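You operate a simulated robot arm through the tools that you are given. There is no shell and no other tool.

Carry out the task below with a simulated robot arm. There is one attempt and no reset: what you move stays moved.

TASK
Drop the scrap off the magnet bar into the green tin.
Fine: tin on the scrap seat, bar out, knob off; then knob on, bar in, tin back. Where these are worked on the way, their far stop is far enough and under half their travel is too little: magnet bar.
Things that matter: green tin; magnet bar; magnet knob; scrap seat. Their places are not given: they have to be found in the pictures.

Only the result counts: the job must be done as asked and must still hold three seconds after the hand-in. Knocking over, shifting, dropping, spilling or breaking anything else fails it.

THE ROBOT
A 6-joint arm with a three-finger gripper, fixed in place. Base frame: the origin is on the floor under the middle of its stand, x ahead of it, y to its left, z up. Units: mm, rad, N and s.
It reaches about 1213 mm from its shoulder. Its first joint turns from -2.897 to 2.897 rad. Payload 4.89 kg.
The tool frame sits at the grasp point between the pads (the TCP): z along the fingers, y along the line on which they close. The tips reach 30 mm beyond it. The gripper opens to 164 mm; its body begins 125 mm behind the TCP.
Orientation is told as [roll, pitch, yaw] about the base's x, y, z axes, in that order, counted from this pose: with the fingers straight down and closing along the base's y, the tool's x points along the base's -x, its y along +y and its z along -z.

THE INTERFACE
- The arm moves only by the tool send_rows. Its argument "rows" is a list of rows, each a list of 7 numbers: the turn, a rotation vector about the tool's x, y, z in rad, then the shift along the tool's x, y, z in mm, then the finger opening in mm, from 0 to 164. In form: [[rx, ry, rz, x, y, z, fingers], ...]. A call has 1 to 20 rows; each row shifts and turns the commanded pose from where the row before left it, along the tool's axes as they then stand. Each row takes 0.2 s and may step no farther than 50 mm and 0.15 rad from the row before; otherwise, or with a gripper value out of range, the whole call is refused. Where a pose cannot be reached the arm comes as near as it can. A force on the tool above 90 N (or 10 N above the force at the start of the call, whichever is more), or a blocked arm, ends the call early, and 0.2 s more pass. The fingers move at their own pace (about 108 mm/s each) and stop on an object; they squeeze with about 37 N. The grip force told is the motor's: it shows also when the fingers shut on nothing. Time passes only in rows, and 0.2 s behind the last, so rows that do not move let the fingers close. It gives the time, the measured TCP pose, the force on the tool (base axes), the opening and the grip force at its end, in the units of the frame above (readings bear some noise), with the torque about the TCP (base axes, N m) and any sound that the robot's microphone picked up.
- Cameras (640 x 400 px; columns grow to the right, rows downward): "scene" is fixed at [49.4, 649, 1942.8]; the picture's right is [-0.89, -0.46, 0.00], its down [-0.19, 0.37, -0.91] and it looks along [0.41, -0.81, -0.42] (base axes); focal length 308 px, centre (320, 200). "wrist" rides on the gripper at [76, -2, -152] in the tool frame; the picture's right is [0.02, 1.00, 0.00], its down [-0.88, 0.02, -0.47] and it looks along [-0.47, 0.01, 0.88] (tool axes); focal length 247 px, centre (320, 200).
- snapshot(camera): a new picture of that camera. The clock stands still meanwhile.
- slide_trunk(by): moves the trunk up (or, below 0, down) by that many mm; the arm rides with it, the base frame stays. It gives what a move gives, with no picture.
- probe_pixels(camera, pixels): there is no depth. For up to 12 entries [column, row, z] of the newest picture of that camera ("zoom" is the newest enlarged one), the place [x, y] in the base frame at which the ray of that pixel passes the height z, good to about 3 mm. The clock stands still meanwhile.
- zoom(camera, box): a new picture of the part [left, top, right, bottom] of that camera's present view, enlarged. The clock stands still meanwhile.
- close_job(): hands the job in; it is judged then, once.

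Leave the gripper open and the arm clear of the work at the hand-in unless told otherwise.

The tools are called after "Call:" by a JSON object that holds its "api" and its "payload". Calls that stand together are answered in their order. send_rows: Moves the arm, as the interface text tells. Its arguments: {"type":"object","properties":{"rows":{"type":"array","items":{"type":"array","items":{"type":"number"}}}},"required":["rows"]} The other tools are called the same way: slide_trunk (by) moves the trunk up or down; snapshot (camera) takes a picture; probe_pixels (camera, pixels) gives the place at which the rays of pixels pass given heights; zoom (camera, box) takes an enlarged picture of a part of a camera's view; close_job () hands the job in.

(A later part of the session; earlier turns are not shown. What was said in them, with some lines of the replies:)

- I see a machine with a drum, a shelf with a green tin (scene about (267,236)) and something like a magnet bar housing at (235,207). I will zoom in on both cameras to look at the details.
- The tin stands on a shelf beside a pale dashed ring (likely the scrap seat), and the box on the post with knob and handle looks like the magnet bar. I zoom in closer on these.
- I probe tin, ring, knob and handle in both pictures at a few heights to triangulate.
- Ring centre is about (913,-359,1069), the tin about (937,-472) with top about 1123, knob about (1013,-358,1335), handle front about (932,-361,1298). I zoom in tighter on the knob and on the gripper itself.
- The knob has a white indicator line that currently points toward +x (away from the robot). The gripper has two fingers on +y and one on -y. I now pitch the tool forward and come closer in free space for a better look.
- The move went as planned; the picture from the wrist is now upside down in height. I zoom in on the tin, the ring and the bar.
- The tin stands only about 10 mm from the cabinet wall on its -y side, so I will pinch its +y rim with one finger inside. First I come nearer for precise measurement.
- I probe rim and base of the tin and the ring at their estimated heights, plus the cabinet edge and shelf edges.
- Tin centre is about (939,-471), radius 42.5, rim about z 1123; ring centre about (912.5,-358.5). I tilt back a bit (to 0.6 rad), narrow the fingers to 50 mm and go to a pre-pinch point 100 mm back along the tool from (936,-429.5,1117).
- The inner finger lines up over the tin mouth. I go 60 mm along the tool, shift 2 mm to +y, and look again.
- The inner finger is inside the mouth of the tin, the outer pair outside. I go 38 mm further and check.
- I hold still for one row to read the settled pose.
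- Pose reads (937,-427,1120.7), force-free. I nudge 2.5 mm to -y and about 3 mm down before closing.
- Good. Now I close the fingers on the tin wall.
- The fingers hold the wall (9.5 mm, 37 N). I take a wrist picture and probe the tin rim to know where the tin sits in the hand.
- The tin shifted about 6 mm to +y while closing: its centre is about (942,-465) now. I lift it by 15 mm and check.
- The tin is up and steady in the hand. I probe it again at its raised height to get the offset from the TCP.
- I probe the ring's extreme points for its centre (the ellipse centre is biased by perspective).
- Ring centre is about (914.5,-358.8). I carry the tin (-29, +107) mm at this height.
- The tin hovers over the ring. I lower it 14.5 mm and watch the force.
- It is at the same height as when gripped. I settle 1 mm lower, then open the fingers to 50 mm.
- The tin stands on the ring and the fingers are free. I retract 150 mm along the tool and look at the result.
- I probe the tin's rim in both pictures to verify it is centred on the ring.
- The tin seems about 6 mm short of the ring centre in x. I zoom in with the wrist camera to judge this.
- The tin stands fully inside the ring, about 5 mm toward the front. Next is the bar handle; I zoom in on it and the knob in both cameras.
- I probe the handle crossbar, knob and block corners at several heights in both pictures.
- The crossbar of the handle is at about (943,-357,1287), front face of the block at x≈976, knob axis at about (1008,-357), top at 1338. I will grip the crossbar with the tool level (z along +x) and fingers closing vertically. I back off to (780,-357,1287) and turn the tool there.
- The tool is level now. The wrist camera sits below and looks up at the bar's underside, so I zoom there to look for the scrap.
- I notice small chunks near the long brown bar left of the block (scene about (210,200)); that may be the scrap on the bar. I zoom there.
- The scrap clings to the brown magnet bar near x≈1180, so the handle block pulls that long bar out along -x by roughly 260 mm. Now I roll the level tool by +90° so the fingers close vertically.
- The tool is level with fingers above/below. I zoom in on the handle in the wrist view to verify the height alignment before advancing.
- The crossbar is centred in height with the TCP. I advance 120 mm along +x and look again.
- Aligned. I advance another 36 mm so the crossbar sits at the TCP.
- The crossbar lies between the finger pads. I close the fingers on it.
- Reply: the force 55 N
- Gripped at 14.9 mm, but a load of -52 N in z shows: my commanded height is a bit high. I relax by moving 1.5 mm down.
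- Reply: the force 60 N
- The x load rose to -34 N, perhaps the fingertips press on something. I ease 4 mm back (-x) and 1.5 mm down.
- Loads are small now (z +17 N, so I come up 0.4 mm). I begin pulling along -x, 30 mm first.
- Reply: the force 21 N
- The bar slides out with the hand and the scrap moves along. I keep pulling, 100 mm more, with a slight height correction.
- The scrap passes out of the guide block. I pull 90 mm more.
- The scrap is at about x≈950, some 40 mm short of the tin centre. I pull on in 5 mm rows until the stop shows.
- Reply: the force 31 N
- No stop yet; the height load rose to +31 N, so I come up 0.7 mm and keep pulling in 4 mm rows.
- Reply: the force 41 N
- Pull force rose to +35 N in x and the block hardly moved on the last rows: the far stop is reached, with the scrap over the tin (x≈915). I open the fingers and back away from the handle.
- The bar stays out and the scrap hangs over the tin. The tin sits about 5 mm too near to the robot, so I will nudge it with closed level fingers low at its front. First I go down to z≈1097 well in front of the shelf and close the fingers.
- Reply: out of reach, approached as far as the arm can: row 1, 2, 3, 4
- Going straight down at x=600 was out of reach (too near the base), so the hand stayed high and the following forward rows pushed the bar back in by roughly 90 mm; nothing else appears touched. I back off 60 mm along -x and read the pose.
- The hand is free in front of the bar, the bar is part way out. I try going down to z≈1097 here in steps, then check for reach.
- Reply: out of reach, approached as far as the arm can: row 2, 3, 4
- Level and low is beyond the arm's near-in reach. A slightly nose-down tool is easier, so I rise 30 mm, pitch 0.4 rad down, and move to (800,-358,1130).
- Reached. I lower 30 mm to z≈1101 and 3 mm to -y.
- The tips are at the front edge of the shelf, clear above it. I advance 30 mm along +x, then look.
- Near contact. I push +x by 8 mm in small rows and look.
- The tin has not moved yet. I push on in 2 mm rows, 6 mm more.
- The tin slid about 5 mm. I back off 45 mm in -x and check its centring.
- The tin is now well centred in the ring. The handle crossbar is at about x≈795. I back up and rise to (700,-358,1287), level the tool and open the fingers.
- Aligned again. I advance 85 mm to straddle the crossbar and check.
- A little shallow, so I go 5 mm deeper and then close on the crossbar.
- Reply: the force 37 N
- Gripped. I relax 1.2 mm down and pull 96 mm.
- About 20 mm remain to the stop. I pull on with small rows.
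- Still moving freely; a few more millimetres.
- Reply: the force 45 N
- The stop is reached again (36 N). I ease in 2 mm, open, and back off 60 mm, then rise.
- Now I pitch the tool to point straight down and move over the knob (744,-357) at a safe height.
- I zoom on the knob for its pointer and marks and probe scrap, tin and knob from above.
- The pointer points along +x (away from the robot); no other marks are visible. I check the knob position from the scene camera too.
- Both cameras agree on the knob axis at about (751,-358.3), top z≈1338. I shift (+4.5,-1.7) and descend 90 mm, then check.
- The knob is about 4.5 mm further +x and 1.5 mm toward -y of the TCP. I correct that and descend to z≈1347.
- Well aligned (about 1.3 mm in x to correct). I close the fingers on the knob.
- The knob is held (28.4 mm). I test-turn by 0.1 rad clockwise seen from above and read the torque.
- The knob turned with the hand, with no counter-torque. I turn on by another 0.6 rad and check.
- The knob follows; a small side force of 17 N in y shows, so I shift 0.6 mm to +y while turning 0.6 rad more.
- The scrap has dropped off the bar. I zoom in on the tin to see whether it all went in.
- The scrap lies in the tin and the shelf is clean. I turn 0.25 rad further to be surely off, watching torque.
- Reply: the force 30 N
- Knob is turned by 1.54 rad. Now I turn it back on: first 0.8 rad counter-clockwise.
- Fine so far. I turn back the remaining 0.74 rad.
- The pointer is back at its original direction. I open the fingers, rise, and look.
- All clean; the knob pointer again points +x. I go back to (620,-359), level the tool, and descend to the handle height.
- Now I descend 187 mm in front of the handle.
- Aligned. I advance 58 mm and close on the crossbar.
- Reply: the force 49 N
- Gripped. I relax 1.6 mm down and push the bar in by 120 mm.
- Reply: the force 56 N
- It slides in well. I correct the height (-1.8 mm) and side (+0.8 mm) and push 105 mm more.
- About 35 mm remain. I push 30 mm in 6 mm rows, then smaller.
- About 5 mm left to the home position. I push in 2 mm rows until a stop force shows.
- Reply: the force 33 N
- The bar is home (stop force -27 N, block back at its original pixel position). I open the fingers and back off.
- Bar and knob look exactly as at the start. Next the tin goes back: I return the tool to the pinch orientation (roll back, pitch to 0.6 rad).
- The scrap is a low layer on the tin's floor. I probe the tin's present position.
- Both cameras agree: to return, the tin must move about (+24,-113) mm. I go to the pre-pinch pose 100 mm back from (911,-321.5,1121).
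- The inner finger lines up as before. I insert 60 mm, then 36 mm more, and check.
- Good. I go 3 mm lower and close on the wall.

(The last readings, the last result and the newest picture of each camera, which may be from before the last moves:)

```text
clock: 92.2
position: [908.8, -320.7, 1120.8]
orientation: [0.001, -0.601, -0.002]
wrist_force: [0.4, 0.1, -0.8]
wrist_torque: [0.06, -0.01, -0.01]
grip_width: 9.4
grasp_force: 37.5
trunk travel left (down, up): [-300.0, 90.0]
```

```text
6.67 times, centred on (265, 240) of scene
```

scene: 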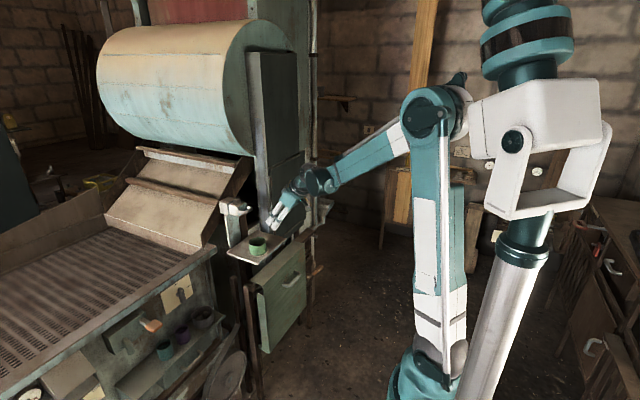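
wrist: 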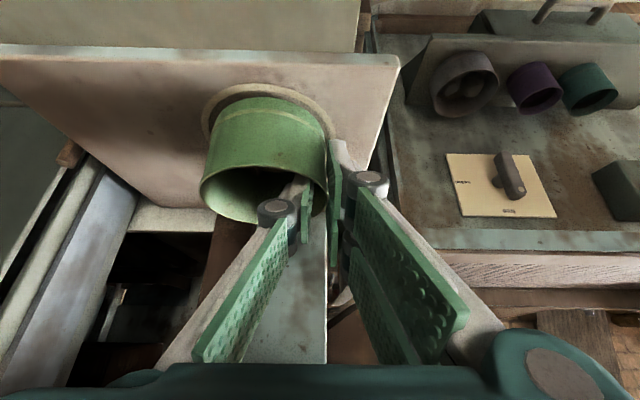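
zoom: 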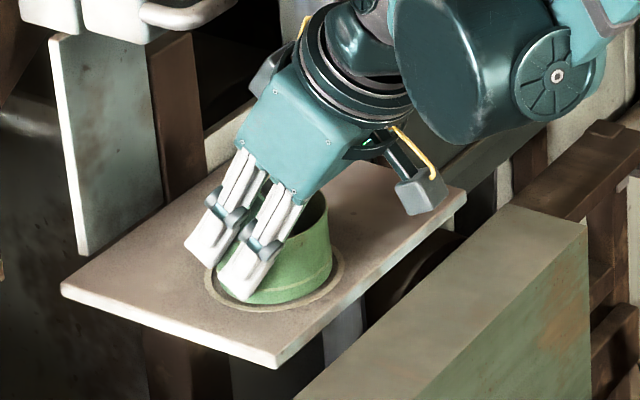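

Held at 9.4 mm with no visible shift of the tin. I lift 15 mm and check.

Call:
{"api": "send_rows", "payload": {"rows": [[0, 0, 0, -2.8, 0, -4.1, 0], [0, 0, 0, -5.7, 0, -8.3, 0], [0, 0, 0, 0, 0, 0, 0]]}}

Call:
{"api": "snapshot", "payload": {"camera": "wrist"}}

Call:
{"api": "zoom", "payload": {"camera": "scene", "box": [235, 210, 295, 270]}}

```text
clock: 93.0
position: [909.9, -321.2, 1136.0]
orientation: [0.001, -0.603, -0.001]
wrist_force: [-0.6, -0.7, -0.8]
wrist_torque: [0.05, -0.01, -0.02]
grip_width: 9.3
grasp_force: 36.6
trunk travel left (down, up): [-300.0, 90.0]
```

```text
taken
```

wrist: 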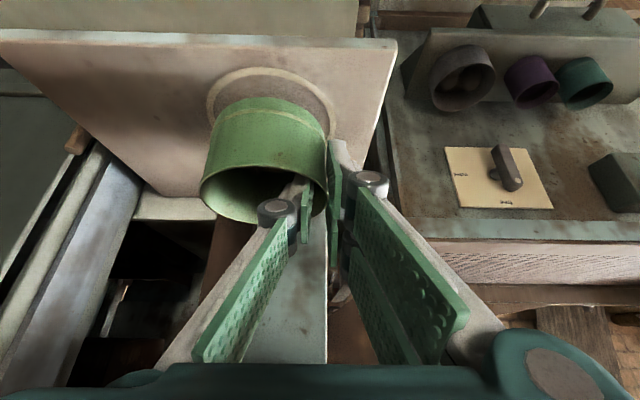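

```text
6.67 times, centred on (265, 240) of scene
```

zoom: 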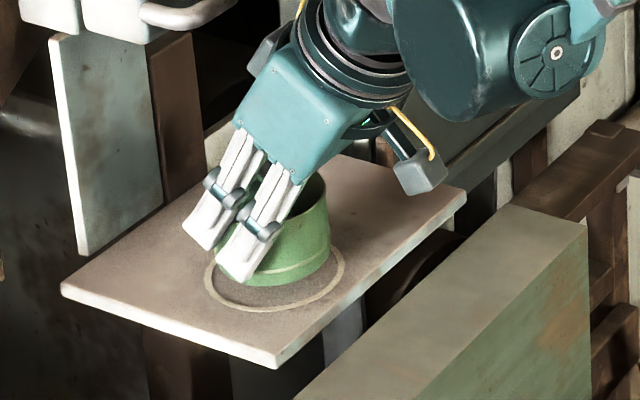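

Secure and upright. I carry it (+24,-113) back toward its first place.

Call:
{"api": "send_rows", "payload": {"rows": [[0, 0, 0, -4, -22.6, 2.7, 0], [0, 0, 0, -4, -22.6, 2.7, 0], [0, 0, 0, -4, -22.6, 2.7, 0], [0, 0, 0, -4, -22.6, 2.7, 0], [0, 0, 0, -4, -22.6, 2.7, 0], [0, 0, 0, 0, 0, 0, 0]]}}

Call:
{"api": "snapshot", "payload": {"camera": "wrist"}}

Call:
{"api": "zoom", "payload": {"camera": "scene", "box": [240, 200, 310, 270]}}

```text
clock: 94.4
position: [933.7, -433.9, 1134.1]
orientation: [0.0, -0.601, 0.001]
wrist_force: [0.5, -0.6, -0.9]
wrist_torque: [0.04, 0.03, 0.02]
grip_width: 9.3
grasp_force: 36.8
trunk travel left (down, up): [-300.0, 90.0]
```

```text
taken
```

wrist: 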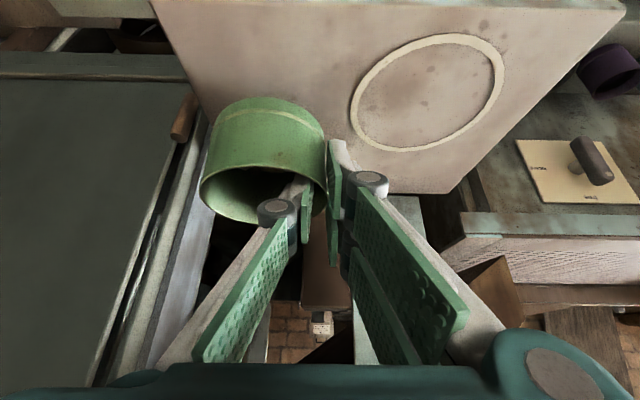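

```text
5.71 times, centred on (275, 235) of scene
```

zoom: 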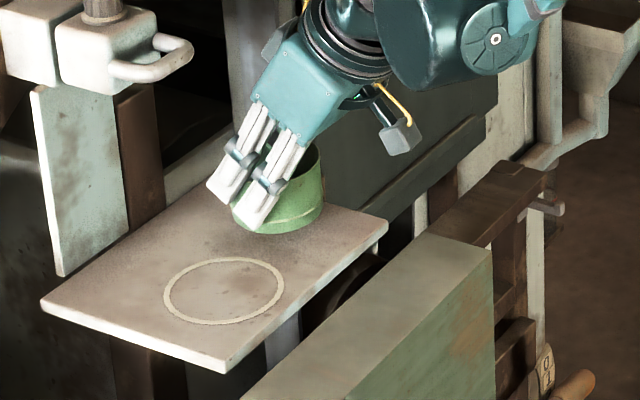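

The tin hovers over its first place. I lower it by 15 mm.

Call:
{"api": "send_rows", "payload": {"rows": [[0, 0, 0, 4.5, 0, 6.6, 0], [0, 0, 0, 3.1, 0, 4.5, 0], [0, 0, 0, 0, 0, 0, 0]]}}

Call:
{"api": "snapshot", "payload": {"camera": "wrist"}}

Call:
{"api": "zoom", "payload": {"camera": "scene", "box": [240, 200, 310, 270]}}

```text
clock: 95.2
position: [935.5, -433.8, 1122.3]
orientation: [0.0, -0.601, -0.001]
wrist_force: [0.8, -0.3, -1.0]
wrist_torque: [0.02, 0.01, 0.0]
grip_width: 9.4
grasp_force: 37.1
trunk travel left (down, up): [-300.0, 90.0]
```

```text
taken
```

wrist: 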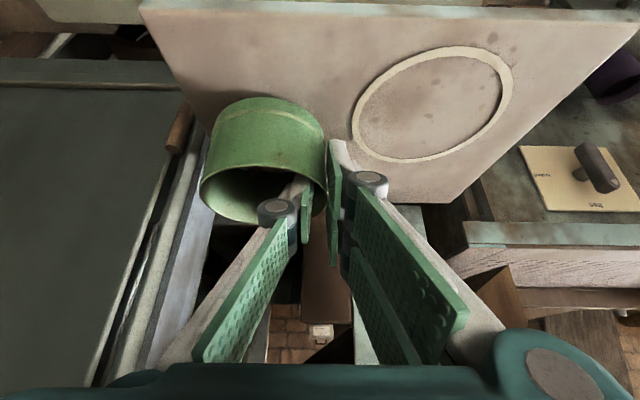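

```text
5.71 times, centred on (275, 235) of scene
```

zoom: 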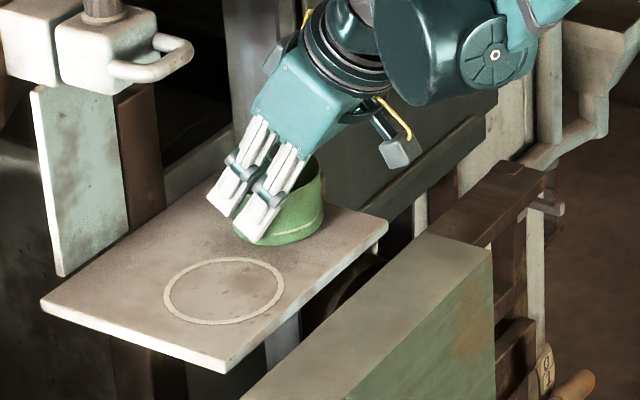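

I lower 1.7 mm more, then release.

Call:
{"api": "send_rows", "payload": {"rows": [[0, 0, 0, 0.95, 0, 1.4, 0], [0, 0, 0, 0, 0, 0, 0], [0, 0, 0, 0, 0, 0, 15], [0, 0, 0, 0, 0, 0, 30], [0, 0, 0, 0, 0, 0, 45], [0, 0, 0, 0, 0, 0, 45]]}}

Call:
{"api": "snapshot", "payload": {"camera": "wrist"}}

Call:
{"api": "zoom", "payload": {"camera": "scene", "box": [240, 200, 310, 270]}}

```text
clock: 96.6
position: [934.6, -435.3, 1119.4]
orientation: [-0.001, -0.602, 0.0]
wrist_force: [0.6, 0.2, 0.0]
wrist_torque: [-0.01, 0.02, 0.02]
grip_width: 44.9
grasp_force: 0.1
trunk travel left (down, up): [-300.0, 90.0]
```

```text
taken
```

wrist: 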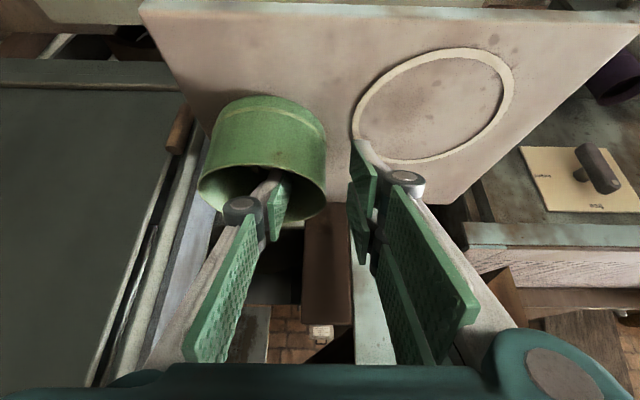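

```text
5.71 times, centred on (275, 235) of scene
```

zoom: 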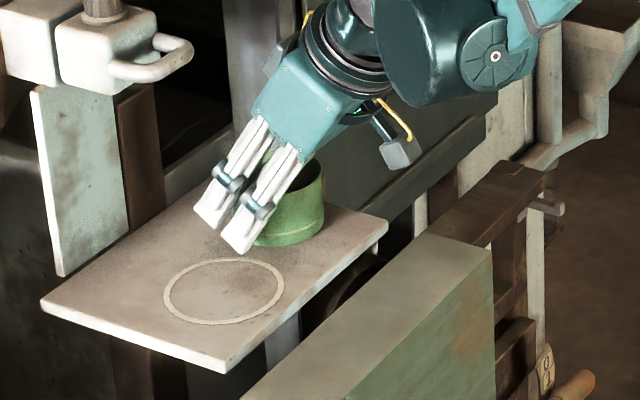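

Released and standing. I retract 150 mm along the tool.

Call:
{"api": "send_rows", "payload": {"rows": [[0, 0, 0, 0, 0, -20, 45], [0, 0, 0, 0, 0, -30, 45], [0, 0, 0, 0, 0, -50, 45], [0, 0, 0, 0, 0, -50, 45], [0, 0, 0, 0, 0, 0, 45]]}}

Call:
{"api": "zoom", "payload": {"camera": "scene", "box": [220, 185, 290, 265]}}

Call:
{"api": "snapshot", "payload": {"camera": "wrist"}}

```text
clock: 97.8
position: [847.3, -433.9, 1244.6]
orientation: [0.0, -0.602, 0.002]
wrist_force: [-1.7, 1.0, 1.9]
wrist_torque: [-0.08, -0.13, -0.06]
grip_width: 45.0
grasp_force: 0.1
trunk travel left (down, up): [-300.0, 90.0]
```

```text
5.00 times, centred on (255, 225) of scene
```

zoom: 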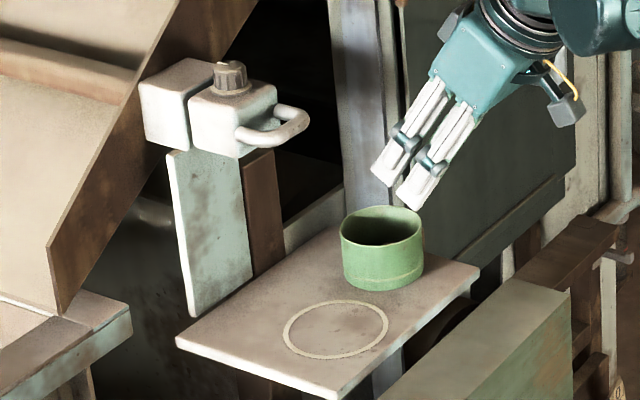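

```text
taken
```

wrist: 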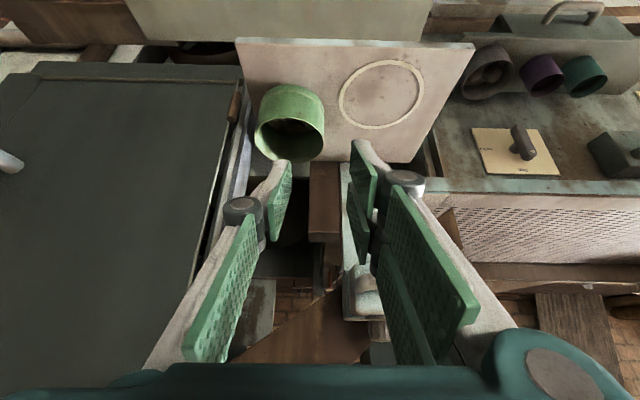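

The tin stands within about 1–2 mm of its first pixel position (342–425 then, 340–424 now), with the scrap inside. I open the gripper and move the arm well clear.

Call:
{"api": "send_rows", "payload": {"rows": [[0, 0, 0, 0, 0, -50, 60], [0, 0, 0, 0, 0, -50, 90], [0, 0, 0, 0, 0, -50, 120], [0, 0, 0, 10, 0, -45, 164], [0, 0, 0, 20, 0, -40, 164], [0, 0, 0, 20, 0, -40, 164], [0, 0, 0, 0, 0, 0, 164]]}}

Call:
{"api": "snapshot", "payload": {"camera": "scene"}}

Call:
{"api": "snapshot", "payload": {"camera": "wrist"}}

Call:
{"api": "zoom", "payload": {"camera": "scene", "box": [220, 185, 290, 265]}}

```text
clock: 99.4
position: [649.9, -432.9, 1441.8]
orientation: [0.002, -0.602, 0.001]
wrist_force: [-1.5, 1.1, 0.7]
wrist_torque: [-0.04, -0.14, -0.06]
grip_width: 163.8
grasp_force: 0.0
trunk travel left (down, up): [-300.0, 90.0]
```

```text
taken
```

scene: 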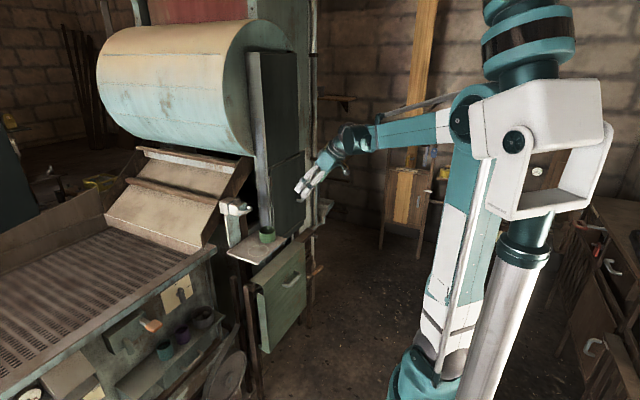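

```text
taken
```

wrist: 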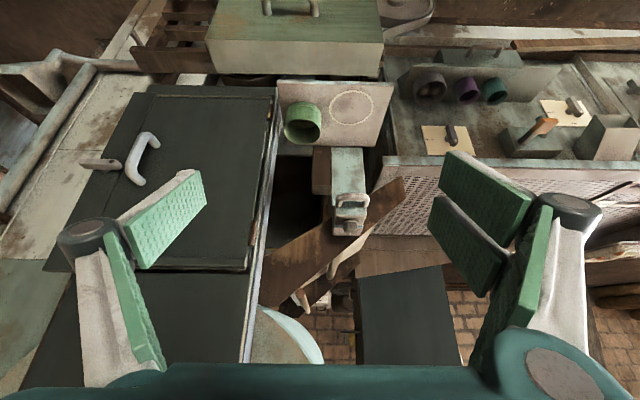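

```text
5.00 times, centred on (255, 225) of scene
```

zoom: 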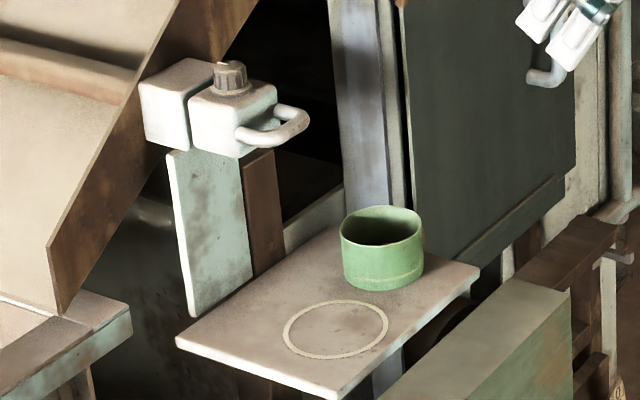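

Everything matches the starting picture apart from the scrap. One last zoom into the tin to confirm the scrap lies in it.

Call:
{"api": "zoom", "payload": {"camera": "wrist", "box": [270, 75, 400, 165]}}

Call:
{"api": "zoom", "payload": {"camera": "scene", "box": [250, 215, 290, 250]}}

```text
4.44 times, centred on (335, 120) of wrist
```

zoom: 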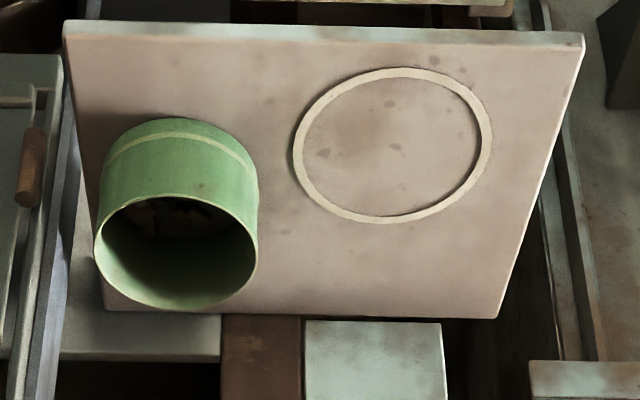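

```text
11.43 times, centred on (270, 232) of scene
```

zoom: 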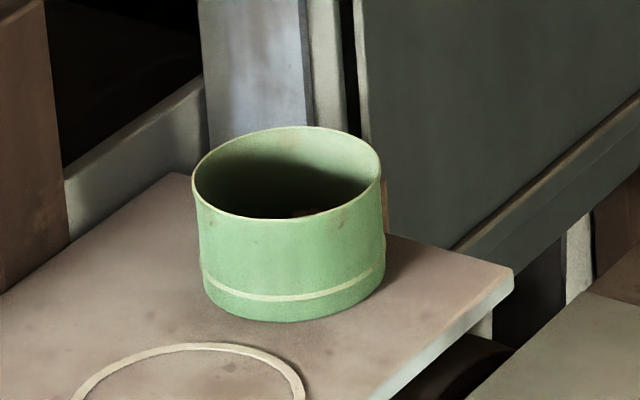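

The scrap lies in the tin and the tin is back on its first place. The bar is home, the knob is on, the gripper is open and the arm is clear. I hand the job in.

Call:
{"api": "close_job", "payload": {}}

```text
The job is handed in.
```

The scrap is off the magnet bar and in the green tin, and the job is handed in. I have not seen a verdict; the handover only confirmed it was received.

- **Scrap:** it dropped when the knob was turned off with the bar fully out. The last close-ups show some of it on the tin's floor and none on the shelf or the bar.
- **Magnet bar:** it went out to its far stop over the tin and is back home. The block sits at its starting position in the picture.
- **Knob:** it was turned about 1.54 rad to off, then back, and its pointer is in its original direction.
- **Green tin:** it went onto the scrap seat and came back to its first place, within about 1–2 mm by the scene camera.

One thing did not go as planned. While I was going down to nudge the tin toward the middle of the seat, part of the move was out of reach. The hand stayed high and pushed the bar partway back in with the knob still on. I pulled it out to the far stop again before turning the knob off. I saw nothing else moved.

The gripper is open and the arm is clear of the work.
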